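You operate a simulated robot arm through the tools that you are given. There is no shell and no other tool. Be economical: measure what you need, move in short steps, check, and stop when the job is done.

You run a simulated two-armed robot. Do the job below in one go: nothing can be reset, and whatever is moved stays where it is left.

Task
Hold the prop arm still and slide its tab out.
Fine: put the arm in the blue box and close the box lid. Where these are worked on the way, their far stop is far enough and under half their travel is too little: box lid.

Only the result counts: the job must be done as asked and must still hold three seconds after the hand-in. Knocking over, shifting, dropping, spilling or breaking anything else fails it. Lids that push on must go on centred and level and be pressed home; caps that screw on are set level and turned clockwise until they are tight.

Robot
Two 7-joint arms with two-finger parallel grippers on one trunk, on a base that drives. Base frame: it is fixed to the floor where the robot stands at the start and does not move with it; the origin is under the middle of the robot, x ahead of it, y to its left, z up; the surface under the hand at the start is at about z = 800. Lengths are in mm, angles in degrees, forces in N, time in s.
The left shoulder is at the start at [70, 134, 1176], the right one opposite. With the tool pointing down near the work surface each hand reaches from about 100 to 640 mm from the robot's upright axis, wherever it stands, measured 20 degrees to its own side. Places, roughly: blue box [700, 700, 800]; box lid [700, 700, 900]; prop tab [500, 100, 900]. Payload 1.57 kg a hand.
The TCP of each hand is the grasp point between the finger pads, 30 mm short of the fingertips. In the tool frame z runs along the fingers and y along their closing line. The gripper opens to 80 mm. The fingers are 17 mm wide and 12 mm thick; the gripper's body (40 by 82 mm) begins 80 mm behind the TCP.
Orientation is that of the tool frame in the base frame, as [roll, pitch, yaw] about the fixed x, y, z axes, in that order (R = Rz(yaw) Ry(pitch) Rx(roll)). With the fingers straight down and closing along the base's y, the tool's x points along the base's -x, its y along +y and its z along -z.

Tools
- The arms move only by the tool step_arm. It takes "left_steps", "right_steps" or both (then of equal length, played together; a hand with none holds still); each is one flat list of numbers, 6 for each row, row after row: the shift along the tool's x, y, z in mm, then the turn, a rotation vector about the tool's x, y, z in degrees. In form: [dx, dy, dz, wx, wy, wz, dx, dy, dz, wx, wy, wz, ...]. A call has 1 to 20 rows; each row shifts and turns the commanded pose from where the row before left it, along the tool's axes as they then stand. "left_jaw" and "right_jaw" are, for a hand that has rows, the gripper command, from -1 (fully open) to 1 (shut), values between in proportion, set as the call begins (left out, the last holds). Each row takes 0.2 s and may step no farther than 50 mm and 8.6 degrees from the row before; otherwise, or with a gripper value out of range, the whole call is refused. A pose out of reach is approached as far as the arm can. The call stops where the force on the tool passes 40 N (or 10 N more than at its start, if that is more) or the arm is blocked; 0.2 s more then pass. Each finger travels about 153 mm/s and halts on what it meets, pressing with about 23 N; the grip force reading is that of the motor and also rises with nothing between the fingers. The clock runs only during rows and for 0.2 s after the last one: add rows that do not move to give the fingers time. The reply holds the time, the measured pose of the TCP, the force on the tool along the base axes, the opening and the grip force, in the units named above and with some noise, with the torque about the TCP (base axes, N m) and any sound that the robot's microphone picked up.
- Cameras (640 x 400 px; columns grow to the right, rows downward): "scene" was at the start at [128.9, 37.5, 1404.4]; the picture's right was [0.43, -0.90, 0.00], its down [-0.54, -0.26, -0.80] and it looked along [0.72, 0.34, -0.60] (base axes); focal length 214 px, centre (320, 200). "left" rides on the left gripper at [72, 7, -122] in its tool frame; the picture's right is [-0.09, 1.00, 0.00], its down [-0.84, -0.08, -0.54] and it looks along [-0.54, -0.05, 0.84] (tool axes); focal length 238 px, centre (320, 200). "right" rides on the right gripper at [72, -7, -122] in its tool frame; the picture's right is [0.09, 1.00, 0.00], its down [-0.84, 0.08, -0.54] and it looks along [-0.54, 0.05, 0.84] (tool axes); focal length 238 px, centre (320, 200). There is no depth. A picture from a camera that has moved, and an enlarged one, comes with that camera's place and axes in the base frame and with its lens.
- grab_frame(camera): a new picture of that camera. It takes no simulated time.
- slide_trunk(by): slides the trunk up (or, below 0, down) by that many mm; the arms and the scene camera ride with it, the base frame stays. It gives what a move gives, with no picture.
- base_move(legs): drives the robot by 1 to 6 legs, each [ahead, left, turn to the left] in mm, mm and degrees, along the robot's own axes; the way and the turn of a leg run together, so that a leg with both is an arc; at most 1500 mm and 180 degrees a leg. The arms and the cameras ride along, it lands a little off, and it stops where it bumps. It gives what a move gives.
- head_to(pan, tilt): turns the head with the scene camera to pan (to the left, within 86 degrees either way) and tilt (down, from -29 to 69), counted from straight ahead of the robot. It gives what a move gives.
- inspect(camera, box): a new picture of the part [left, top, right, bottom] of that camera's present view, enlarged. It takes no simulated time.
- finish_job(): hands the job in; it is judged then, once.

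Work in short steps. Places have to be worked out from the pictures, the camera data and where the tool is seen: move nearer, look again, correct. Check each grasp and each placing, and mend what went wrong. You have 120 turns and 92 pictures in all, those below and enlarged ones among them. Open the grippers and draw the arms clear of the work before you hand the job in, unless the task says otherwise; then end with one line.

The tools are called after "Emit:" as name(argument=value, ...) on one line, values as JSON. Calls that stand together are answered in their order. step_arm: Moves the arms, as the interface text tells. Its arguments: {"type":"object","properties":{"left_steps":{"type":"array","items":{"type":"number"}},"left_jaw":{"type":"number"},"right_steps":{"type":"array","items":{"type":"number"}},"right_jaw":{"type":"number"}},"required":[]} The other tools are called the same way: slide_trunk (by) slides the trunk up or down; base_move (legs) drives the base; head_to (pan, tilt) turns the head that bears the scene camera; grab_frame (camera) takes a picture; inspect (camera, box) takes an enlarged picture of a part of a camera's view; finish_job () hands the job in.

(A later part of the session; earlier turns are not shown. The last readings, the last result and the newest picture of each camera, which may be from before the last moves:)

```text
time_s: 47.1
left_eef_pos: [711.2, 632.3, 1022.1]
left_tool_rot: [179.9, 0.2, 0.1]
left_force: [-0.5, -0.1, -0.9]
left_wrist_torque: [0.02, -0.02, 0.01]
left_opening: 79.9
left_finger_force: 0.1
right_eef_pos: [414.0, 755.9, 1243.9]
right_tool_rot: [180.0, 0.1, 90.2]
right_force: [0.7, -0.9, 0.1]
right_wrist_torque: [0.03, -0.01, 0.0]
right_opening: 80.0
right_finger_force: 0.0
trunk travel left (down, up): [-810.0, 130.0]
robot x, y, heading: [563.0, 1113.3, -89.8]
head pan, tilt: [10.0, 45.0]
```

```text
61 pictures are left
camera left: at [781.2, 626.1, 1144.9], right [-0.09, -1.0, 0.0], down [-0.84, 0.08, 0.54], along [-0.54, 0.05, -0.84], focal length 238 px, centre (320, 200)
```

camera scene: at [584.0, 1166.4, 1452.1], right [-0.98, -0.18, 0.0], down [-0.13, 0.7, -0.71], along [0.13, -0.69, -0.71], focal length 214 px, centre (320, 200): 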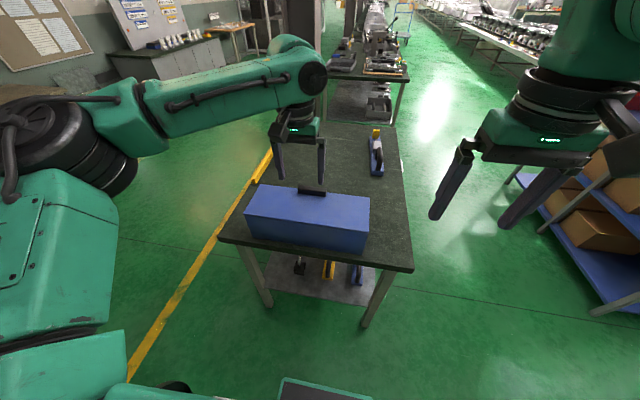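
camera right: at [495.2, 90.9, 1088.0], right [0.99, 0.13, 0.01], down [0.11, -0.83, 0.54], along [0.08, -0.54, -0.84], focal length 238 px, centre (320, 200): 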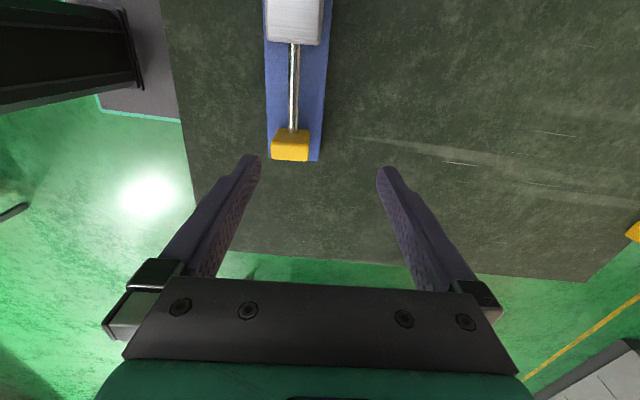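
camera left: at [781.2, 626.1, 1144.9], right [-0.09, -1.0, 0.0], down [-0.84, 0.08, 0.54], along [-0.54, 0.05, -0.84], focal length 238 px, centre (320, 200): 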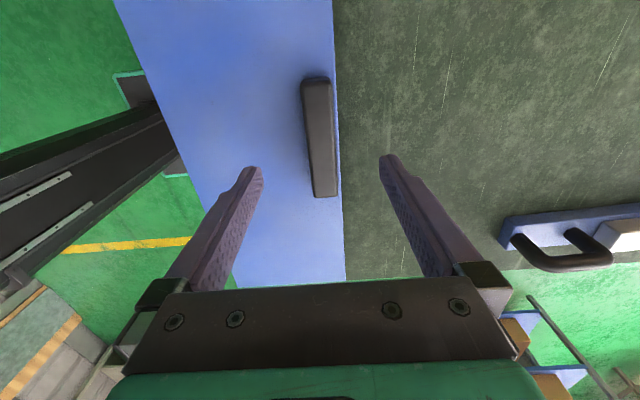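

The handle is centred at (711, 632) with its top at about 958. I'll descend to TCP z≈968 and grip it.

Emit:
step_arm(left_steps=[0, 0, 25, 0, 0, 0, 0, 0, 20, 0, 0, 0, 0, 0, 9, 0, 0, 0])

Emit:
grab_frame(camera="left")

```text
time_s: 47.9
left_eef_pos: [711.6, 632.6, 968.9]
left_tool_rot: [179.6, 0.2, 0.0]
left_force: [0.1, 0.7, 0.7]
left_wrist_torque: [-0.04, 0.01, 0.0]
left_opening: 80.0
left_finger_force: 0.1
right_eef_pos: [413.4, 758.2, 1245.2]
right_tool_rot: [180.0, 0.0, 90.3]
right_force: [-0.6, 0.5, -0.3]
right_wrist_torque: [0.02, 0.01, 0.0]
right_opening: 80.0
right_finger_force: 0.0
trunk travel left (down, up): [-810.0, 130.0]
robot x, y, heading: [570.9, 1113.9, -90.0]
head pan, tilt: [10.0, 45.0]
```

```text
60 pictures are left
camera left: at [782.2, 626.4, 1091.4], right [-0.09, -1.0, 0.01], down [-0.83, 0.08, 0.54], along [-0.54, 0.04, -0.84], focal length 238 px, centre (320, 200)
```

left: 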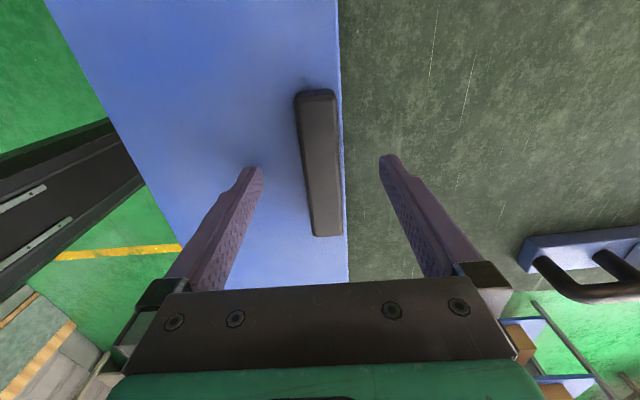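

The handle is between the fingers, so I'll close.

Emit:
step_arm(left_steps=[0, 0, 0, 0, 0, 0, 0, 0, 0, 0, 0, 0, 0, 0, 0, 0, 0, 0, 0, 0, 0, 0, 0, 0], left_jaw=1)

```text
time_s: 48.9
left_eef_pos: [710.9, 630.6, 969.1]
left_tool_rot: [179.6, 0.2, 0.0]
left_force: [0.5, -7.4, 5.3]
left_wrist_torque: [0.19, 0.25, 0.03]
left_opening: 23.7
left_finger_force: 36.0
right_eef_pos: [413.5, 755.4, 1244.6]
right_tool_rot: [179.9, 0.1, 90.1]
right_force: [-0.5, -0.1, -0.2]
right_wrist_torque: [0.01, -0.01, 0.01]
right_opening: 80.1
right_finger_force: 0.1
trunk travel left (down, up): [-810.0, 130.0]
robot x, y, heading: [568.9, 1110.4, -89.8]
head pan, tilt: [10.0, 45.0]
```

It is gripped at 23.7 mm. I'll begin the opening arc about a hinge at (y≈768, z≈926): 5° per row, four rows, watching the force.

Emit:
step_arm(left_steps=[0, -4.3, -11.8, -5, 0, 0, 0, -4.3, -11.8, -5, 0, 0, 0, -4.3, -11.8, -5, 0, 0, 0, -4.3, -11.8, -5, 0, 0])

Emit:
grab_frame(camera="scene")

```text
time_s: 49.9
left_eef_pos: [711.3, 654.6, 1012.6]
left_tool_rot: [159.7, 0.1, 0.0]
left_force: [-2.6, -4.8, -1.5]
left_wrist_torque: [-0.31, 0.01, -0.09]
left_opening: 23.4
left_finger_force: 36.1
right_eef_pos: [413.3, 757.0, 1244.2]
right_tool_rot: [179.9, 0.0, 90.2]
right_force: [0.7, 0.8, 0.4]
right_wrist_torque: [0.05, -0.01, -0.02]
right_opening: 79.9
right_finger_force: 0.0
trunk travel left (down, up): [-810.0, 130.0]
robot x, y, heading: [569.6, 1106.7, -90.1]
head pan, tilt: [10.0, 45.0]
```

```text
59 pictures are left
camera scene: at [582.9, 980.2, 1451.8], right [-0.98, -0.18, 0.0], down [-0.12, 0.7, -0.71], along [0.12, -0.7, -0.71], focal length 214 px, centre (320, 200)
```

scene: 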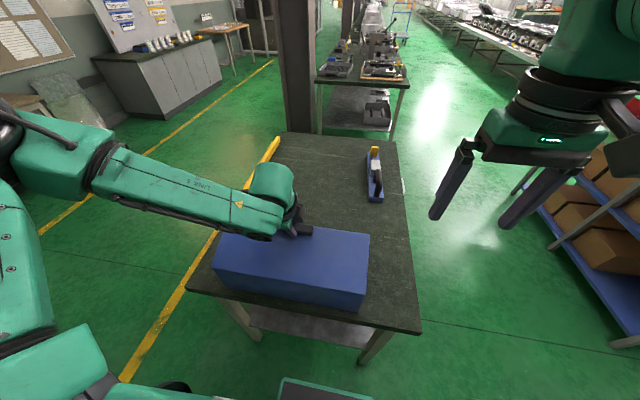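

The lid is following with low force. I'll continue the arc another 40°.

Emit:
step_arm(left_steps=[0, -4.3, -11.8, -5, 0, 0, 0, -4.3, -11.8, -5, 0, 0, 0, -4.3, -11.8, -5, 0, 0, 0, -4.3, -11.8, -5, 0, 0, 0, -4.3, -11.8, -5, 0, 0, 0, -4.3, -11.8, -5, 0, 0, 0, -4.3, -11.8, -5, 0, 0, 0, -4.3, -11.8, -5, 0, 0])

Emit:
grab_frame(camera="scene")

```text
time_s: 51.7
left_eef_pos: [710.3, 669.8, 1031.7]
left_tool_rot: [149.7, 0.2, 0.0]
left_force: [-1.3, -7.4, 1.5]
left_wrist_torque: [-0.43, -0.27, -0.17]
left_opening: 23.4
left_finger_force: 35.6
left hand out of reach, approached as far as the arm can: row 3, 4, 5, 6, 7, 8
right_eef_pos: [414.3, 755.6, 1244.0]
right_tool_rot: [179.9, 0.1, 90.2]
right_force: [-0.3, -0.1, 0.0]
right_wrist_torque: [-0.01, -0.01, 0.01]
right_opening: 80.0
right_finger_force: 0.1
trunk travel left (down, up): [-810.0, 130.0]
robot x, y, heading: [571.4, 1111.4, -90.1]
head pan, tilt: [10.0, 45.0]
```

```text
58 pictures are left
camera scene: at [583.1, 979.8, 1451.9], right [-0.98, -0.18, 0.0], down [-0.12, 0.7, -0.71], along [0.12, -0.69, -0.71], focal length 214 px, centre (320, 200)
```

scene: 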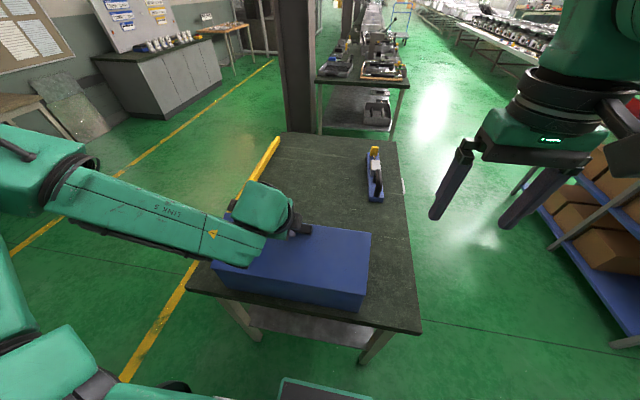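

The left arm hits its limit at 30° of lid angle. The right hand can hook the lid's front edge and pull it further up toward the robot. With the right jaw closed, I'll bring that hand above and in front of the edge at x≈560.

Emit:
step_arm(right_steps=[-27.7, 24.5, 15.7, 0, 0, 0, -27.7, 24.5, 15.7, 0, 0, 0, -27.7, 24.5, 15.7, 0, 0, 0, -27.7, 24.5, 15.7, 0, 0, 0, -27.7, 24.5, 15.7, 0, 0, 0, -27.7, 24.5, 15.7, 0, 0, 0], right_jaw=1)

Emit:
grab_frame(camera="right")

Emit:
grab_frame(camera="scene")

```text
time_s: 53.1
left_eef_pos: [710.9, 669.8, 1031.0]
left_tool_rot: [149.8, 0.3, 0.0]
left_force: [0.0, -9.1, 1.8]
left_wrist_torque: [-0.4, 0.7, -0.55]
left_opening: 23.7
left_finger_force: 36.3
right_eef_pos: [559.8, 588.8, 1147.8]
right_tool_rot: [179.9, 0.0, 90.3]
right_force: [0.4, 0.2, 0.0]
right_wrist_torque: [0.04, -0.03, 0.02]
right_opening: 0.0
right_finger_force: 21.2
trunk travel left (down, up): [-810.0, 130.0]
robot x, y, heading: [564.7, 1111.4, -89.8]
head pan, tilt: [10.0, 45.0]
```

```text
57 pictures are left
camera right: at [553.2, 661.8, 1269.2], right [1.0, 0.1, 0.0], down [0.08, -0.84, 0.54], along [0.05, -0.54, -0.84], focal length 238 px, centre (320, 200)
```

right: 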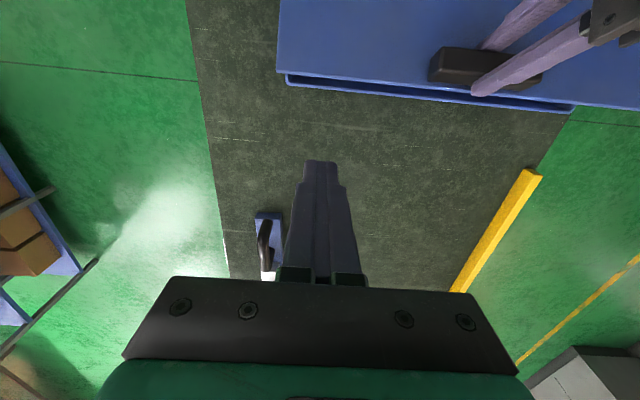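

```text
56 pictures are left
camera scene: at [583.8, 979.0, 1451.8], right [-0.98, -0.18, 0.0], down [-0.12, 0.7, -0.71], along [0.12, -0.69, -0.71], focal length 214 px, centre (320, 200)
```

scene: 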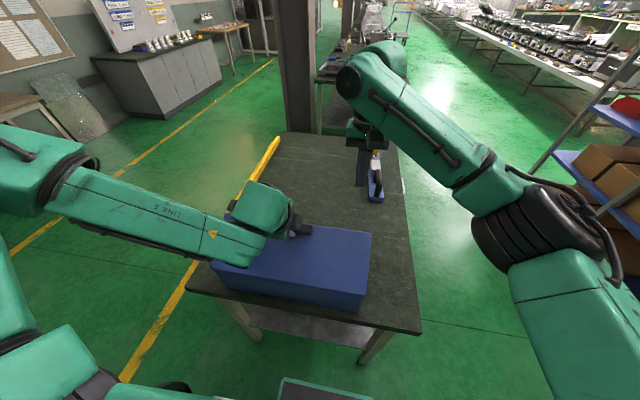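

The lid's front edge is near y≈635, z≈1003. I'll lower the right fingertips in front of it and then pull toward +y until contact.

Emit:
step_arm(right_steps=[0, 0, 40, 0, 0, 0, 0, 0, 40, 0, 0, 0, 0, 0, 40, 0, 0, 0, 0, 0, 35, 0, 0, 0, 15, 0, 0, 0, 0, 0, 10, 0, 0, 0, 0, 0])

Emit:
grab_frame(camera="right")

```text
time_s: 54.5
left_eef_pos: [710.7, 671.2, 1030.6]
left_tool_rot: [149.8, 0.2, 0.0]
left_force: [-1.0, -7.4, 1.1]
left_wrist_torque: [-0.48, 0.33, -0.56]
left_opening: 23.9
left_finger_force: 35.7
right_eef_pos: [561.0, 613.1, 994.1]
right_tool_rot: [179.9, 0.0, 90.2]
right_force: [0.8, 0.2, 0.8]
right_wrist_torque: [-0.03, 0.01, -0.01]
right_opening: 0.2
right_finger_force: 21.2
trunk travel left (down, up): [-810.0, 130.0]
robot x, y, heading: [567.3, 1111.2, -89.8]
head pan, tilt: [10.0, 45.0]
```

```text
55 pictures are left
camera right: at [554.3, 685.3, 1115.6], right [1.0, 0.1, 0.0], down [0.08, -0.84, 0.54], along [0.05, -0.54, -0.84], focal length 238 px, centre (320, 200)
```

right: 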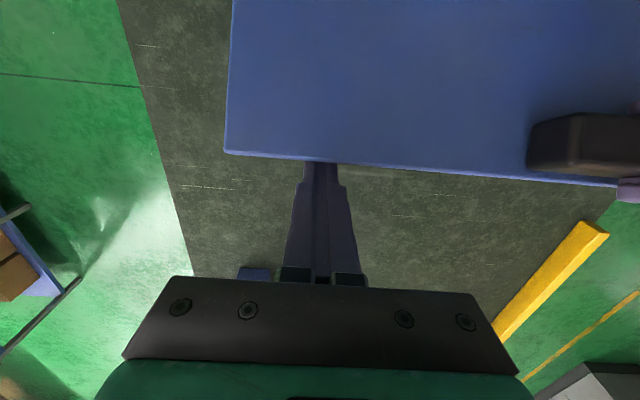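

The fingers are just in front of the lid edge with their tips below it. I'll pull until contact, then open the left jaw while the right hand supports the lid.

Emit:
step_arm(right_steps=[6, 0, 0, 0, 0, 0, 5, 0, 0, 0, 0, 0, 4, 0, 0, 0, 0, 0])

Emit:
step_arm(left_steps=[0, 0, 0, 0, 0, 0, 0, 0, 0, 0, 0, 0, 0, 0, 0, 0, 0, 0], left_jaw=-1)

Emit:
grab_frame(camera="right")

```text
time_s: 55.3
left_eef_pos: [710.5, 668.9, 1030.0]
left_tool_rot: [149.8, 0.3, -0.1]
left_force: [1.1, 18.3, 26.1]
left_wrist_torque: [-0.3, -0.22, -0.19]
left_opening: 23.6
left_finger_force: 35.7
right_eef_pos: [560.9, 626.6, 993.8]
right_tool_rot: [180.0, 0.2, 89.9]
right_force: [3.2, -35.5, -15.9]
right_wrist_torque: [0.14, -0.08, 0.17]
right_opening: 0.1
right_finger_force: 21.4
trunk travel left (down, up): [-810.0, 130.0]
robot x, y, heading: [568.9, 1110.2, -89.9]
head pan, tilt: [10.0, 45.0]
```

```text
time_s: 56.1
left_eef_pos: [711.5, 667.9, 1029.7]
left_tool_rot: [150.0, 0.2, 0.1]
left_force: [0.6, 0.2, 0.4]
left_wrist_torque: [0.0, 0.03, -0.02]
left_opening: 79.9
left_finger_force: 0.1
right_eef_pos: [561.1, 627.1, 994.1]
right_tool_rot: [179.9, 0.0, 90.2]
right_force: [-2.2, -22.7, 12.6]
right_wrist_torque: [0.28, -0.1, -0.12]
right_opening: 0.0
right_finger_force: 21.1
trunk travel left (down, up): [-810.0, 130.0]
robot x, y, heading: [570.3, 1112.2, -89.9]
head pan, tilt: [10.0, 45.0]
```

```text
54 pictures are left
camera right: at [554.0, 698.3, 1116.3], right [1.0, 0.09, 0.0], down [0.08, -0.84, 0.54], along [0.05, -0.54, -0.84], focal length 238 px, centre (320, 200)
```

right: 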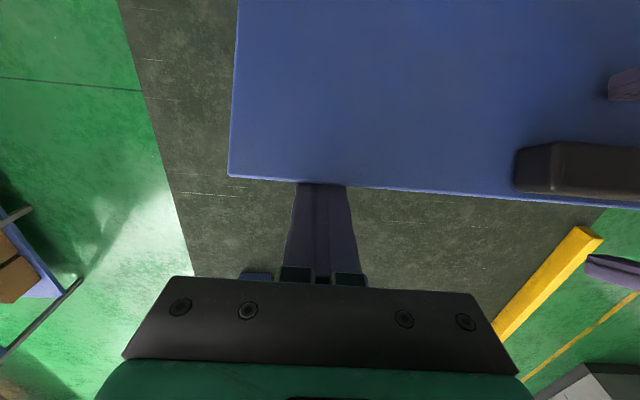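

The right hand now holds the lid. I'll withdraw the left hand straight up and level it.

Emit:
step_arm(left_steps=[0, 15, -26, 0, 0, 0, 0, 15, -26, 0, 0, 0, 0, 15, -26, 5, 0, 0, 0, 12, -28, 5, 0, 0, 0, 8, -28, 5, 0, 0, 0, 5, -28, 5, 0, 0, 0, 0, 0, 5, 0, 0, 0, 0, 0, 5, 0, 0])

Emit:
grab_frame(camera="scene")

```text
time_s: 57.9
left_eef_pos: [710.2, 672.6, 1207.0]
left_tool_rot: [180.0, 0.3, 0.0]
left_force: [-0.2, 0.0, 0.7]
left_wrist_torque: [0.02, 0.0, -0.02]
left_opening: 80.1
left_finger_force: 0.0
right_eef_pos: [562.0, 626.3, 993.4]
right_tool_rot: [-180.0, -0.2, 90.1]
right_force: [-0.3, -21.2, 9.8]
right_wrist_torque: [0.34, -0.1, -0.09]
right_opening: 0.0
right_finger_force: 21.2
trunk travel left (down, up): [-810.0, 130.0]
robot x, y, heading: [571.1, 1111.9, -90.0]
head pan, tilt: [10.0, 45.0]
```

```text
53 pictures are left
camera scene: at [583.6, 976.0, 1451.5], right [-0.98, -0.18, 0.0], down [-0.12, 0.7, -0.7], along [0.12, -0.69, -0.71], focal length 214 px, centre (320, 200)
```

scene: 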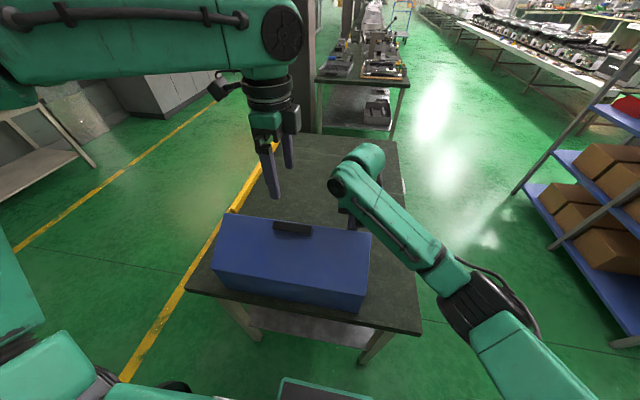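

The left hand is clear. I'll sweep the right fingers along the lid-edge arc, from about 30° to about 60°.

Emit:
step_arm(right_steps=[7.7, 0, -11, 0, 0, 0, 7.7, 0, -11, 0, 0, 0, 9.5, 0, -9.5, 0, 0, 0, 9.5, 0, -9.5, 0, 0, 0, 11, 0, -7.7, 0, 0, 0, 11, 0, -7.7, 0, 0, 0])

Emit:
grab_frame(camera="scene")

```text
time_s: 59.3
left_eef_pos: [711.4, 677.7, 1207.8]
left_tool_rot: [179.7, 0.3, 0.0]
left_force: [0.2, -0.1, 0.7]
left_wrist_torque: [0.01, 0.01, 0.01]
left_opening: 79.8
left_finger_force: 0.1
right_eef_pos: [559.9, 688.2, 1051.3]
right_tool_rot: [179.9, 0.0, 90.2]
right_force: [0.0, -0.8, 1.6]
right_wrist_torque: [-0.01, -0.01, 0.0]
right_opening: 0.0
right_finger_force: 21.9
trunk travel left (down, up): [-810.0, 130.0]
robot x, y, heading: [569.4, 1112.2, -90.2]
head pan, tilt: [10.0, 45.0]
```

```text
52 pictures are left
camera scene: at [583.8, 981.9, 1452.1], right [-0.98, -0.18, 0.0], down [-0.12, 0.7, -0.71], along [0.12, -0.7, -0.71], focal length 214 px, centre (320, 200)
```

scene: 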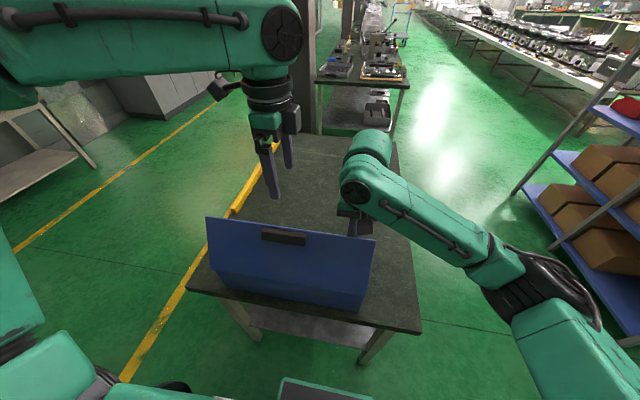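

The lid is up about 55–60° with light contact. I'll continue toward 100°.

Emit:
step_arm(right_steps=[12, 0, -5.6, 0, 0, 0, 12, 0, -5.6, 0, 0, 0, 13, 0, -3.5, 0, 0, 0, 13, 0, -3.5, 0, 0, 0, 13, 0, -1.2, 0, 0, 0, 13, 0, -1.2, 0, 0, 0, 12, 0, 1, 0, 0, 0, 12, 0, 1, 0, 0, 0])

Emit:
grab_frame(camera="scene")

Emit:
grab_frame(camera="right")

```text
time_s: 61.1
left_eef_pos: [711.6, 677.0, 1208.3]
left_tool_rot: [179.7, 0.2, 0.0]
left_force: [0.5, 0.0, 1.0]
left_wrist_torque: [-0.05, -0.01, 0.01]
left_opening: 80.1
left_finger_force: 0.1
right_eef_pos: [560.3, 787.6, 1070.2]
right_tool_rot: [179.9, 0.1, 90.3]
right_force: [-0.6, -3.7, 1.7]
right_wrist_torque: [-0.06, -0.01, -0.02]
right_opening: 0.2
right_finger_force: 20.8
trunk travel left (down, up): [-810.0, 130.0]
robot x, y, heading: [569.7, 1110.5, -89.9]
head pan, tilt: [10.0, 45.0]
```

```text
51 pictures are left
camera scene: at [584.0, 980.7, 1452.0], right [-0.98, -0.18, 0.0], down [-0.12, 0.7, -0.71], along [0.12, -0.7, -0.71], focal length 214 px, centre (320, 200)
```

scene: 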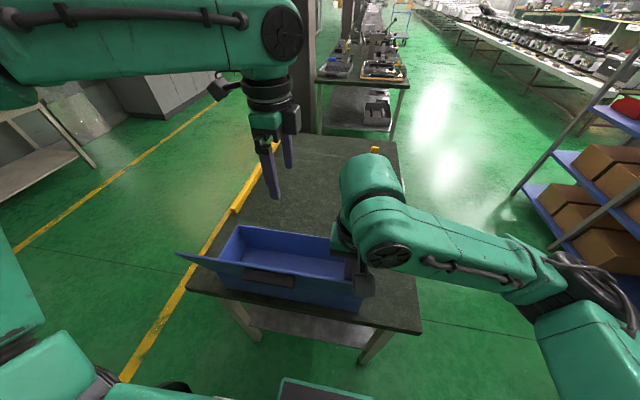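

```text
50 pictures are left
camera right: at [553.7, 859.0, 1192.1], right [1.0, 0.1, 0.0], down [0.08, -0.84, 0.54], along [0.05, -0.54, -0.84], focal length 238 px, centre (320, 200)
```

right: 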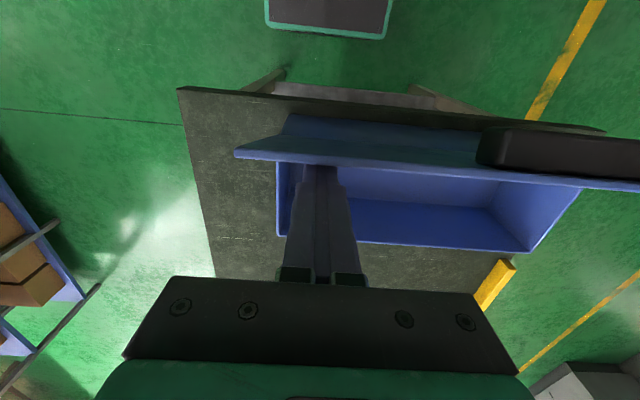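

The lid is past vertical and the box is open. I'll push a bit more to find the stop.

Emit:
step_arm(right_steps=[8, 0, 1.5, 0, 0, 0, 8, 0, 1.5, 0, 0, 0, 8, 0, 2, 0, 0, 0])

```text
time_s: 61.7
left_eef_pos: [711.2, 673.5, 1205.9]
left_tool_rot: [180.0, 0.1, 0.0]
left_force: [-0.3, 0.5, 0.9]
left_wrist_torque: [-0.04, 0.0, -0.02]
left_opening: 80.0
left_finger_force: 0.0
right_eef_pos: [560.5, 788.3, 1072.5]
right_tool_rot: [179.7, 1.3, 89.2]
right_force: [0.3, -22.6, -3.0]
right_wrist_torque: [-0.7, -0.05, 0.01]
right_opening: 0.0
right_finger_force: 21.2
trunk travel left (down, up): [-810.0, 130.0]
robot x, y, heading: [570.2, 1114.8, -89.9]
head pan, tilt: [10.0, 45.0]
stopped in row 2 (right hand): the force on the tool passed its limit at 46 N (the readings are from after the stop); the commanded pose is now the measured one
```

That is the lid's far stop. I'll back the right hand off and up, and check that the lid stays and the box has not moved.

Emit:
step_arm(right_steps=[-15, 0, 0, 0, 0, 0, -20, 0, -5, 0, 0, 0, -10, 0, -40, 0, 0, 0, 0, 0, -45, 0, 0, 0, 0, 0, -45, 0, 0, 0])

Emit:
grab_frame(camera="scene")

Emit:
grab_frame(camera="right")

```text
time_s: 62.9
left_eef_pos: [712.0, 678.1, 1208.6]
left_tool_rot: [179.7, 0.2, 0.0]
left_force: [0.3, 0.0, 0.4]
left_wrist_torque: [0.03, 0.02, -0.02]
left_opening: 79.9
left_finger_force: 0.2
right_eef_pos: [557.8, 752.8, 1208.1]
right_tool_rot: [179.7, 1.2, 89.7]
right_force: [0.0, -0.2, -0.3]
right_wrist_torque: [-0.02, 0.03, -0.01]
right_opening: 0.0
right_finger_force: 21.3
trunk travel left (down, up): [-810.0, 130.0]
robot x, y, heading: [567.2, 1111.3, -89.8]
head pan, tilt: [10.0, 45.0]
```

```text
49 pictures are left
camera scene: at [584.3, 982.0, 1452.0], right [-0.98, -0.18, 0.0], down [-0.12, 0.7, -0.71], along [0.12, -0.7, -0.71], focal length 214 px, centre (320, 200)
```

scene: 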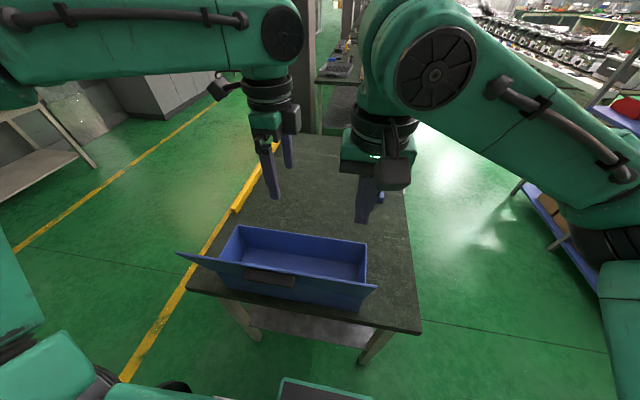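

```text
48 pictures are left
camera right: at [551.6, 826.3, 1328.5], right [1.0, 0.09, 0.0], down [0.07, -0.83, 0.56], along [0.05, -0.56, -0.83], focal length 238 px, centre (320, 200)
```

right: 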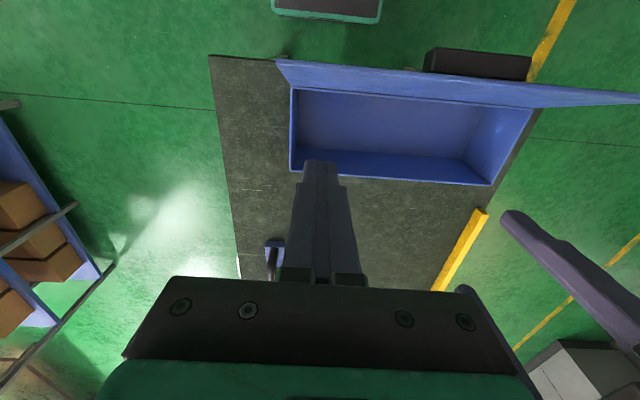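

The lid stays open by itself. The box interior is centred near (711, 686), about x 512–910, y 611–758. I'll move the right hand aside and drive back around to the prop.

Emit:
step_arm(right_steps=[0, -40, 0, 0, 0, 0, 0, -40, 0, 0, 0, 0, 0, -40, 0, 0, 0, 0, 0, -40, 0, 0, 0, 0])

Emit:
base_move(legs=[[-190, 0, 0], [0, 0, 90], [-600, 0, 0], [0, -1220, 0]])

Emit:
grab_frame(camera="scene")

```text
time_s: 63.9
left_eef_pos: [710.4, 678.8, 1208.9]
left_tool_rot: [179.8, 0.0, 0.1]
left_force: [0.4, 0.3, -0.1]
left_wrist_torque: [-0.01, 0.0, 0.01]
left_opening: 80.2
left_finger_force: 0.0
right_eef_pos: [395.3, 753.5, 1208.7]
right_tool_rot: [179.6, 1.0, 89.6]
right_force: [-1.0, 0.9, -0.8]
right_wrist_torque: [-0.01, -0.01, 0.0]
right_opening: 0.2
right_finger_force: 21.5
trunk travel left (down, up): [-810.0, 130.0]
robot x, y, heading: [571.9, 1114.0, -89.9]
head pan, tilt: [10.0, 45.0]
```

```text
time_s: 78.1
left_eef_pos: [412.7, 216.8, 1208.0]
left_tool_rot: [179.8, 0.2, 91.3]
left_force: [0.2, -0.4, 0.0]
left_wrist_torque: [0.03, 0.01, 0.02]
left_opening: 80.2
left_finger_force: 0.1
right_eef_pos: [344.7, -96.5, 1209.3]
right_tool_rot: [179.8, 1.1, -179.2]
right_force: [-0.2, 0.1, -0.7]
right_wrist_torque: [0.0, 0.01, 0.05]
right_opening: 0.0
right_finger_force: 21.3
trunk travel left (down, up): [-810.0, 130.0]
robot x, y, heading: [-17.4, 68.9, 1.3]
head pan, tilt: [10.0, 45.0]
```

```text
47 pictures are left
camera scene: at [111.7, 82.4, 1452.0], right [0.2, -0.98, 0.0], down [-0.69, -0.14, -0.71], along [0.69, 0.14, -0.71], focal length 214 px, centre (320, 200)
```

scene: 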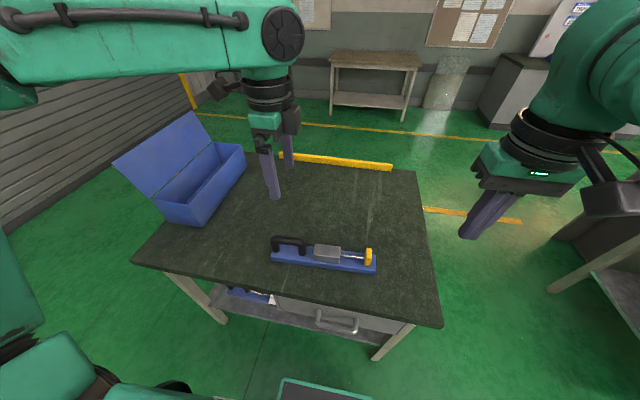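

The robot is back at the prop and the lid is still open. I'll move the left hand above the grey block for a look.

Emit:
step_arm(left_steps=[-13.9, 9.5, 34.7, 0, 0, -0.2, -13.9, 9.5, 34.7, 0, 0, -0.2, -13.9, 9.5, 34.7, 0, 0, -0.2, -13.9, 9.5, 34.7, 0, 0, -0.2, -13.9, 9.5, 34.7, 0, 0, -0.2, -13.9, 9.5, 34.7, 0, 0, -0.2])

Emit:
grab_frame(camera="left")

```text
time_s: 79.5
left_eef_pos: [442.0, 171.4, 1013.1]
left_tool_rot: [179.6, 0.4, 92.5]
left_force: [0.4, 0.1, 0.4]
left_wrist_torque: [-0.01, 0.0, -0.03]
left_opening: 80.0
left_finger_force: 0.1
left hand out of reach, approached as far as the arm can: row 4, 5, 6
right_eef_pos: [343.6, -96.9, 1208.1]
right_tool_rot: [179.7, 1.1, -179.2]
right_force: [-0.1, -0.3, -0.3]
right_wrist_torque: [-0.03, 0.01, -0.02]
right_opening: 0.0
right_finger_force: 21.7
trunk travel left (down, up): [-810.0, 130.0]
robot x, y, heading: [-16.0, 66.1, 1.3]
head pan, tilt: [10.0, 45.0]
```

```text
46 pictures are left
camera left: at [442.1, 244.0, 1135.1], right [1.0, -0.05, 0.01], down [-0.05, -0.84, 0.55], along [-0.02, -0.55, -0.84], focal length 238 px, centre (320, 200)
```

left: 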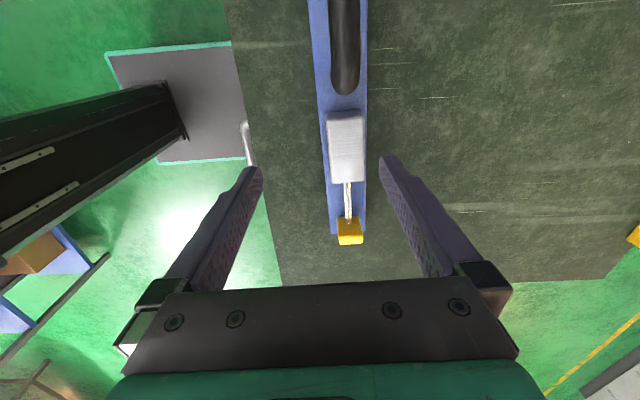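

This yaw limits how far right the left hand can go. I'll shift the base right 130 mm and then bring the hand over the block at about (470, 139).

Emit:
base_move(legs=[[18, -130, -1.3]])

Emit:
step_arm(left_steps=[24, 2, 4, 0, 0, 0, 24, 2, 4, 0, 0, 0, 24, 2, 4, 0, 0, 0, 24, 2, 4, 0, 0, 0])

Emit:
grab_frame(camera="left")

```text
time_s: 80.8
left_eef_pos: [462.7, 34.4, 1013.0]
left_tool_rot: [179.7, 0.5, 91.3]
left_force: [0.0, 0.1, -0.1]
left_wrist_torque: [-0.03, 0.0, 0.0]
left_opening: 80.1
left_finger_force: 0.0
right_eef_pos: [358.6, -231.9, 1209.4]
right_tool_rot: [179.8, 1.1, 179.5]
right_force: [-0.1, 0.5, -0.4]
right_wrist_torque: [0.01, 0.02, -0.01]
right_opening: 0.0
right_finger_force: 21.3
trunk travel left (down, up): [-810.0, 130.0]
robot x, y, heading: [-0.6, -63.8, -0.1]
head pan, tilt: [10.0, 45.0]
```

```text
time_s: 81.8
left_eef_pos: [466.9, 129.0, 993.9]
left_tool_rot: [179.7, 0.5, 91.2]
left_force: [-0.3, 0.5, 0.0]
left_wrist_torque: [-0.04, -0.01, 0.01]
left_opening: 79.8
left_finger_force: 0.1
right_eef_pos: [359.6, -232.9, 1209.5]
right_tool_rot: [179.7, 1.1, 179.5]
right_force: [0.4, 0.4, 0.5]
right_wrist_torque: [-0.02, 0.01, -0.03]
right_opening: 0.0
right_finger_force: 21.8
trunk travel left (down, up): [-810.0, 130.0]
robot x, y, heading: [0.2, -67.2, 0.2]
head pan, tilt: [10.0, 45.0]
```

```text
45 pictures are left
camera left: at [470.0, 201.8, 1117.3], right [1.0, -0.07, 0.01], down [-0.06, -0.83, 0.55], along [-0.03, -0.55, -0.84], focal length 238 px, centre (320, 200)
```

left: 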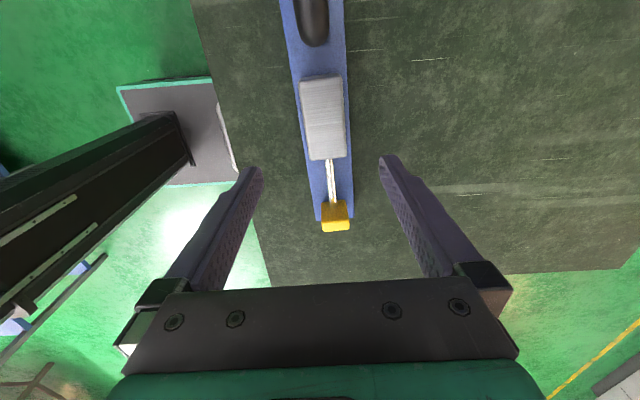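

The block centre is at about (472, 138) and the bar yaw about 93°. I'll align, descend to TCP 870 and check.

Emit:
step_arm(left_steps=[3, 1.7, 30, 0, 0, -0.7, 3, 1.7, 30, 0, 0, -0.7, 3, 1.7, 30, 0, 0, -0.6, 0, 0, 20, 0, 0, 0, 0, 0, 14, 0, 0, 0])

Emit:
grab_frame(camera="left")

```text
time_s: 83.0
left_eef_pos: [462.2, 145.6, 884.0]
left_tool_rot: [179.5, 0.3, 93.2]
left_force: [-0.5, -0.3, -0.2]
left_wrist_torque: [0.0, -0.02, 0.0]
left_opening: 80.3
left_finger_force: 0.0
left hand out of reach, approached as far as the arm can: row 4, 5
right_eef_pos: [359.3, -232.4, 1209.0]
right_tool_rot: [179.7, 1.1, 179.5]
right_force: [0.1, 0.1, 0.4]
right_wrist_torque: [-0.06, -0.02, -0.05]
right_opening: 0.1
right_finger_force: 21.0
trunk travel left (down, up): [-810.0, 130.0]
robot x, y, heading: [6.1, -63.0, -0.2]
head pan, tilt: [10.0, 45.0]
```

```text
44 pictures are left
camera left: at [462.1, 218.6, 1006.6], right [1.0, -0.04, 0.01], down [-0.04, -0.84, 0.55], along [-0.01, -0.55, -0.84], focal length 238 px, centre (320, 200)
```

left: 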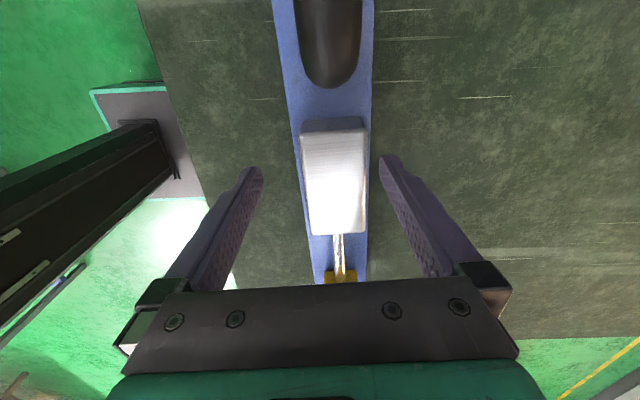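

The hand is at its limit 14 mm too high and about 9 mm short in x. I'll correct with the base and trunk rather than the arm.

Emit:
base_move(legs=[[9, 0, 0]])

Emit:
slide_trunk(by=-14)

Emit:
grab_frame(camera="left")

```text
time_s: 83.7
left_eef_pos: [468.8, 146.1, 884.6]
left_tool_rot: [179.5, 0.4, 93.1]
left_force: [-0.2, 0.1, 0.7]
left_wrist_torque: [0.0, -0.01, 0.04]
left_opening: 80.1
left_finger_force: 0.0
right_eef_pos: [364.5, -234.4, 1208.9]
right_tool_rot: [179.7, 1.2, 179.5]
right_force: [-0.4, 0.0, 0.2]
right_wrist_torque: [-0.01, -0.02, -0.04]
right_opening: 0.0
right_finger_force: 21.2
trunk travel left (down, up): [-810.0, 130.0]
robot x, y, heading: [8.8, -61.7, 0.1]
head pan, tilt: [10.0, 45.0]
```

```text
time_s: 84.3
left_eef_pos: [470.9, 145.1, 869.7]
left_tool_rot: [179.6, 0.4, 93.2]
left_force: [-0.3, -0.6, 0.0]
left_wrist_torque: [-0.02, -0.04, 0.02]
left_opening: 79.9
left_finger_force: 0.1
right_eef_pos: [367.7, -232.6, 1195.1]
right_tool_rot: [179.7, 1.2, 179.6]
right_force: [-0.4, -0.8, 0.5]
right_wrist_torque: [-0.01, 0.01, -0.02]
right_opening: 0.0
right_finger_force: 21.2
trunk travel left (down, up): [-796.0, 144.0]
robot x, y, heading: [11.0, -67.2, 0.0]
head pan, tilt: [10.0, 45.0]
```

```text
43 pictures are left
camera left: at [471.1, 217.9, 993.0], right [1.0, -0.04, 0.01], down [-0.04, -0.84, 0.55], along [-0.01, -0.55, -0.84], focal length 238 px, centre (320, 200)
```

left: 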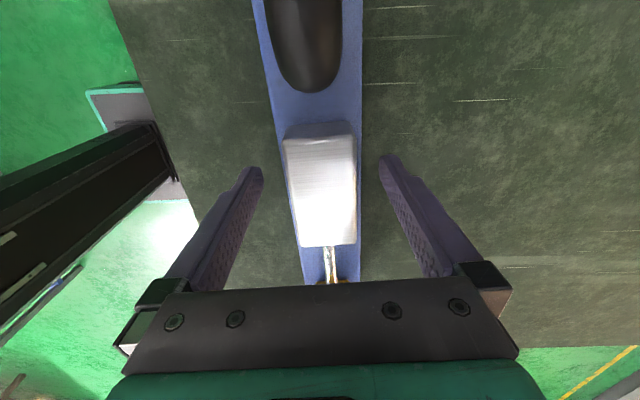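

Centred on the block at TCP z 870. I'll close the left jaw on it.

Emit:
step_arm(left_steps=[0, 0, 0, 0, 0, 0, 0, 0, 0, 0, 0, 0, 0, 0, 0, 0, 0, 0, 0, 0, 0, 0, 0, 0], left_jaw=1)

Emit:
slide_trunk(by=15)

Emit:
grab_frame(camera="scene")

```text
time_s: 85.3
left_eef_pos: [470.9, 144.9, 871.1]
left_tool_rot: [179.5, 0.4, 93.3]
left_force: [1.3, 1.3, 4.5]
left_wrist_torque: [0.0, 0.26, -0.07]
left_opening: 43.6
left_finger_force: 23.4
right_eef_pos: [367.8, -236.1, 1195.3]
right_tool_rot: [179.6, 1.2, 179.5]
right_force: [-0.4, -0.3, 0.0]
right_wrist_torque: [0.02, 0.01, 0.0]
right_opening: 0.1
right_finger_force: 21.4
trunk travel left (down, up): [-796.0, 144.0]
robot x, y, heading: [8.2, -67.1, 0.4]
head pan, tilt: [10.0, 45.0]
```

```text
time_s: 86.0
left_eef_pos: [471.8, 144.3, 883.2]
left_tool_rot: [179.7, 0.4, 93.2]
left_force: [-0.3, -0.6, -6.7]
left_wrist_torque: [-0.02, 0.01, 0.0]
left_opening: 43.9
left_finger_force: 22.6
right_eef_pos: [370.7, -235.1, 1209.2]
right_tool_rot: [179.8, 1.0, 179.5]
right_force: [1.0, 0.2, -0.3]
right_wrist_torque: [0.04, -0.01, 0.0]
right_opening: 0.1
right_finger_force: 21.2
trunk travel left (down, up): [-811.0, 129.0]
robot x, y, heading: [8.2, -63.9, -0.0]
head pan, tilt: [10.0, 45.0]
```

```text
42 pictures are left
camera scene: at [141.3, -49.4, 1453.0], right [0.17, -0.98, 0.0], down [-0.7, -0.12, -0.71], along [0.7, 0.12, -0.71], focal length 214 px, centre (320, 200)
```

scene: 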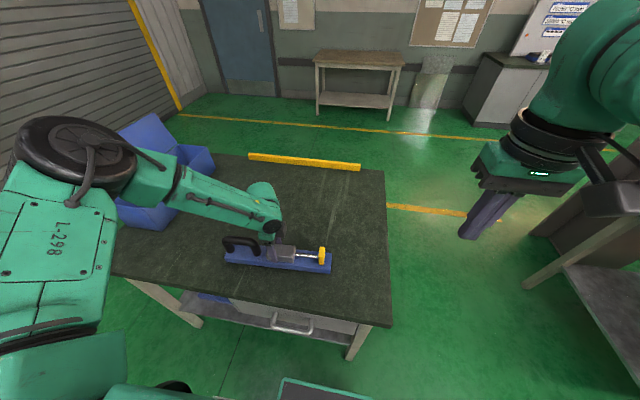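

Lifted: 6.7 N with near-zero torque, so the bar is balanced. I'll raise it further with the trunk, then turn the hand +87° so the bar lies along x.

Emit:
slide_trunk(by=129)

Emit:
step_arm(left_steps=[0, 0, -2, 0, 0, -5.8, 0, 0, -2, 0, 0, -5.8, 0, 0, -2, 0, 0, -5.8, 0, 0, -2, 0, 0, -5.8, 0, 0, -2, 0, 0, -5.8, 0, 0, -2, 0, 0, -5.8, 0, 0, -2, 0, 0, -5.8, 0, 0, -2, 0, 0, -5.8, 0, 0, -2, 0, 0, -5.8, 0, 0, -2, 0, 0, -5.8, 0, 0, -2, 0, 0, -5.8, 0, 0, -2, 0, 0, -5.8, 0, 0, -2, 0, 0, -5.8, 0, 0, -2, 0, 0, -5.8, 0, 0, -2, 0, 0, -5.6])

Emit:
grab_frame(camera="scene")

```text
time_s: 87.5
left_eef_pos: [471.9, 145.7, 1012.3]
left_tool_rot: [179.7, 0.4, 93.2]
left_force: [-0.5, 0.0, -7.8]
left_wrist_torque: [0.01, -0.01, -0.02]
left_opening: 43.7
left_finger_force: 23.4
right_eef_pos: [369.2, -234.5, 1338.6]
right_tool_rot: [179.8, 1.0, 179.4]
right_force: [0.0, -0.8, 0.2]
right_wrist_torque: [0.01, 0.01, 0.0]
right_opening: 0.0
right_finger_force: 21.2
trunk travel left (down, up): [-940.0, 0.0]
robot x, y, heading: [9.6, -68.5, 0.2]
head pan, tilt: [10.0, 45.0]
```

```text
time_s: 90.7
left_eef_pos: [470.9, 146.2, 1043.1]
left_tool_rot: [-179.6, 0.4, -180.0]
left_force: [0.1, -0.1, -6.6]
left_wrist_torque: [-0.02, -0.03, 0.01]
left_opening: 43.7
left_finger_force: 22.9
right_eef_pos: [370.4, -234.0, 1338.6]
right_tool_rot: [179.8, 1.0, 179.4]
right_force: [-0.2, 0.0, 0.2]
right_wrist_torque: [0.01, -0.01, 0.0]
right_opening: 0.0
right_finger_force: 21.1
trunk travel left (down, up): [-940.0, 0.0]
robot x, y, heading: [9.7, -63.4, 0.2]
head pan, tilt: [10.0, 45.0]
```

```text
41 pictures are left
camera scene: at [142.3, -49.1, 1581.9], right [0.17, -0.98, 0.0], down [-0.7, -0.12, -0.71], along [0.7, 0.12, -0.71], focal length 214 px, centre (320, 200)
```

scene: 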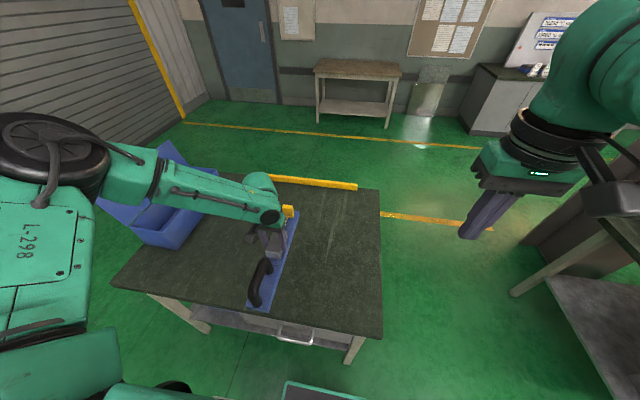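

The bar is aligned along x. I'll extend the arm forward now to verify the reach needed for the box, about 596 ahead and 170 left.

Emit:
step_arm(left_steps=[-22, -6, 0, 0, 0, 0, -22, -6, 0, 0, 0, 0, -22, -6, 0, 0, 0, 0, -22, -6, 0, 0, 0, 0, -22, -6, 0, 0, 0, 0, -22, -6, 0, 0, 0, 0])

```text
time_s: 92.1
left_eef_pos: [534.1, 146.1, 1090.7]
left_tool_rot: [-179.5, 0.5, 180.0]
left_force: [0.6, -0.3, -6.4]
left_wrist_torque: [-0.01, -0.03, -0.01]
left_opening: 43.8
left_finger_force: 23.2
left hand out of reach, approached as far as the arm can: row 2, 3, 4, 5, 6
right_eef_pos: [368.9, -234.2, 1339.2]
right_tool_rot: [179.7, 0.9, 179.5]
right_force: [0.8, -0.2, -0.3]
right_wrist_torque: [-0.02, 0.0, -0.01]
right_opening: 0.0
right_finger_force: 21.0
trunk travel left (down, up): [-940.0, 0.0]
robot x, y, heading: [11.2, -62.5, -0.2]
head pan, tilt: [10.0, 45.0]
```

The arm reaches only about 520 mm ahead, so the base must come nearer. I'll inspect the under-table region to see whether the low base can go under the edge between the legs.

Emit:
inspect(camera="scene", box=[100, 270, 380, 400])

```text
2.29 times, centred on (240, 335) of scene
camera zoom: at [142.4, -48.9, 1581.9], right [0.17, -0.98, 0.0], down [-0.7, -0.12, -0.71], along [0.7, 0.12, -0.71], focal length 490 px, centre (503, -109)
```

zoom: 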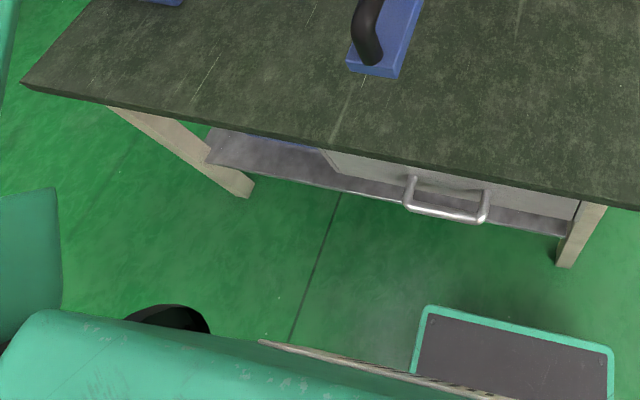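

The shelf is low and its height is uncertain, so I won't drive under it; x≈120 is the limit. The arm looks joint-limited rather than fully extended, so I'll test whether a toed hand yaw gives more forward reach.

Emit:
step_arm(left_steps=[0, 0, 10, 0, 0, -6, 0, 0, 10, 0, 0, -6, 0, 0, 10, 0, 0, -6, 0, 0, 10, 0, 0, -6, 0, 0, 10, 0, 0, -6, -17.5, -9.7, 0, 0, 0, 0, -17.5, -9.7, 0, 0, 0, 0, -17.5, -9.7, 0, 0, 0, 0, -17.5, -9.7, 0, 0, 0, 0, -17.5, -9.7, 0, 0, 0, 0])

Emit:
grab_frame(camera="scene")

```text
time_s: 94.3
left_eef_pos: [548.1, 178.6, 1094.3]
left_tool_rot: [-179.3, 0.2, -150.0]
left_force: [-0.2, 0.1, -7.4]
left_wrist_torque: [0.01, 0.02, -0.05]
left_opening: 43.9
left_finger_force: 22.8
left hand out of reach, approached as far as the arm can: row 1, 2, 3, 4, 5, 6, 7, 8, 9, 10
right_eef_pos: [369.8, -233.1, 1338.7]
right_tool_rot: [179.6, 1.1, 179.5]
right_force: [0.3, -0.2, 0.2]
right_wrist_torque: [0.03, 0.0, -0.04]
right_opening: 0.0
right_finger_force: 21.7
trunk travel left (down, up): [-940.0, 0.0]
robot x, y, heading: [13.2, -60.3, 0.3]
head pan, tilt: [10.0, 45.0]
```

```text
39 pictures are left
camera scene: at [142.8, -48.9, 1581.9], right [0.17, -0.98, 0.0], down [-0.7, -0.12, -0.71], along [0.7, 0.12, -0.71], focal length 214 px, centre (320, 200)
```

scene: 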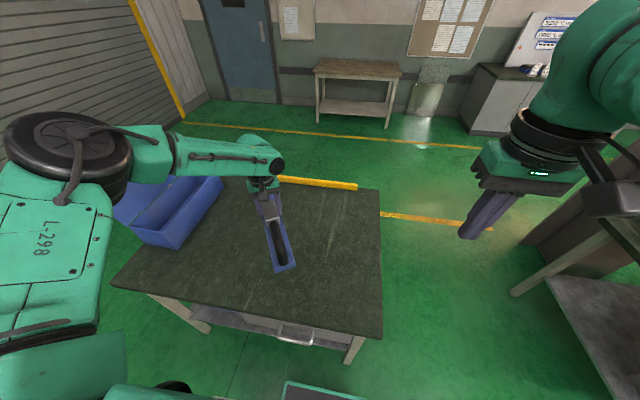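

The toe-out only reached 535 ahead, so placing from the front will not work. From the left side the reach is easy and the hand can come over the upright lid, as the right hand did. I'll retract, raise, and turn the bar back to lateral for carrying.

Emit:
step_arm(left_steps=[26, 15, -18, 0, 0, 0, 26, 15, -18, 0, 0, 0, 26, 15, -18, 0, 0, 0, 0, 0, 0, 0, 0, 7.1, 0, 0, 0, 0, 0, 7.1, 0, 0, 0, 0, 0, 7.1, 0, 0, 0, 0, 0, 7.1, 0, 0, 0, 0, 0, 7.1, 0, 0, 0, 0, 0, 7.1, 0, 0, 0, 0, 0, 7.1, 0, 0, 0, 0, 0, 7.1, 0, 0, 0, 0, 0, 7.1, 0, 0, 0, 0, 0, 7.1, 0, 0, 0, 0, 0, 7.1, 0, 0, 0, 0, 0, 7.1, 0, 0, 0, 0, 0, 7.1, 0, 0, 0, 0, 0, 7.1, 0, 0, 0, 0, 0, 7.1, 0, 0, 0, 0, 0, 7.1, 0, 0, 0, 0, 0, 6])

Emit:
grab_frame(camera="scene")

```text
time_s: 98.5
left_eef_pos: [456.7, 178.3, 1147.9]
left_tool_rot: [179.5, 0.4, 90.3]
left_force: [0.0, -0.1, -7.3]
left_wrist_torque: [-0.01, 0.0, 0.01]
left_opening: 44.0
left_finger_force: 22.9
right_eef_pos: [368.5, -234.6, 1338.5]
right_tool_rot: [179.7, 0.9, 179.5]
right_force: [-0.1, -0.1, -0.3]
right_wrist_torque: [0.01, 0.01, 0.02]
right_opening: 0.0
right_finger_force: 21.0
trunk travel left (down, up): [-940.0, 0.0]
robot x, y, heading: [12.1, -64.2, 0.4]
head pan, tilt: [10.0, 45.0]
```

```text
38 pictures are left
camera scene: at [142.3, -49.0, 1581.9], right [0.17, -0.98, 0.0], down [-0.7, -0.12, -0.71], along [0.7, 0.12, -0.71], focal length 214 px, centre (320, 200)
```

scene: 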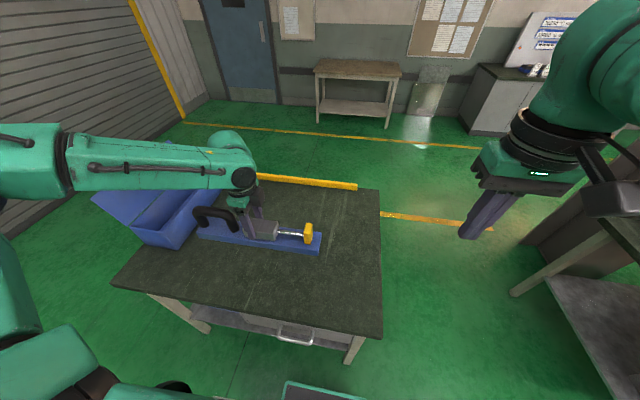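

The bar is secure. I'll raise it a little more and drive around to the left side.

Emit:
step_arm(left_steps=[0, 0, -20, 0, 0, 0, 0, 0, -20, 0, 0, 0])

Emit:
base_move(legs=[[-100, 0, 0], [0, 1370, 0], [620, 0, 0], [0, 0, -90.4]])

Emit:
grab_frame(camera="scene")

```text
time_s: 99.1
left_eef_pos: [457.4, 178.5, 1188.3]
left_tool_rot: [179.6, 0.5, 90.3]
left_force: [-0.2, 0.5, -7.1]
left_wrist_torque: [0.02, -0.02, 0.0]
left_opening: 44.0
left_finger_force: 23.6
right_eef_pos: [367.8, -233.3, 1337.9]
right_tool_rot: [179.7, 1.1, 179.5]
right_force: [0.0, 0.1, -0.4]
right_wrist_torque: [0.01, -0.05, 0.01]
right_opening: 0.1
right_finger_force: 21.4
trunk travel left (down, up): [-940.0, 0.0]
robot x, y, heading: [11.0, -64.5, -0.0]
head pan, tilt: [10.0, 45.0]
```

```text
time_s: 113.7
left_eef_pos: [760.5, 838.7, 1187.3]
left_tool_rot: [179.6, 0.4, -1.1]
left_force: [-0.1, -0.7, -7.2]
left_wrist_torque: [-0.04, 0.01, -0.01]
left_opening: 44.0
left_finger_force: 23.1
right_eef_pos: [350.3, 937.6, 1338.2]
right_tool_rot: [179.8, 1.0, 88.2]
right_force: [0.1, 0.1, 0.3]
right_wrist_torque: [0.0, 0.0, 0.04]
right_opening: 0.1
right_finger_force: 21.2
trunk travel left (down, up): [-940.0, 0.0]
robot x, y, heading: [530.6, 1293.6, -91.6]
head pan, tilt: [10.0, 45.0]
```

```text
37 pictures are left
camera scene: at [540.7, 1160.5, 1581.9], right [-0.99, -0.15, 0.0], down [-0.11, 0.7, -0.71], along [0.11, -0.7, -0.71], focal length 214 px, centre (320, 200)
```

scene: 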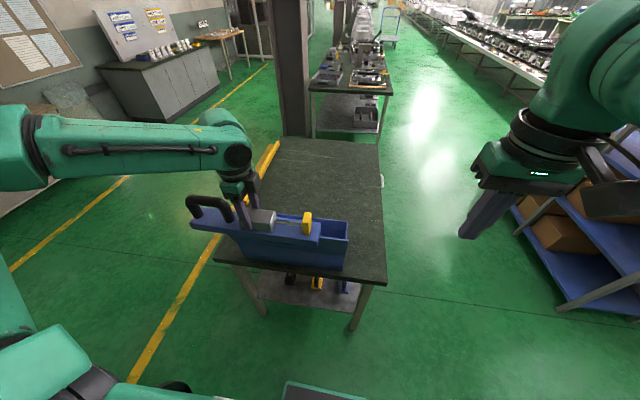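

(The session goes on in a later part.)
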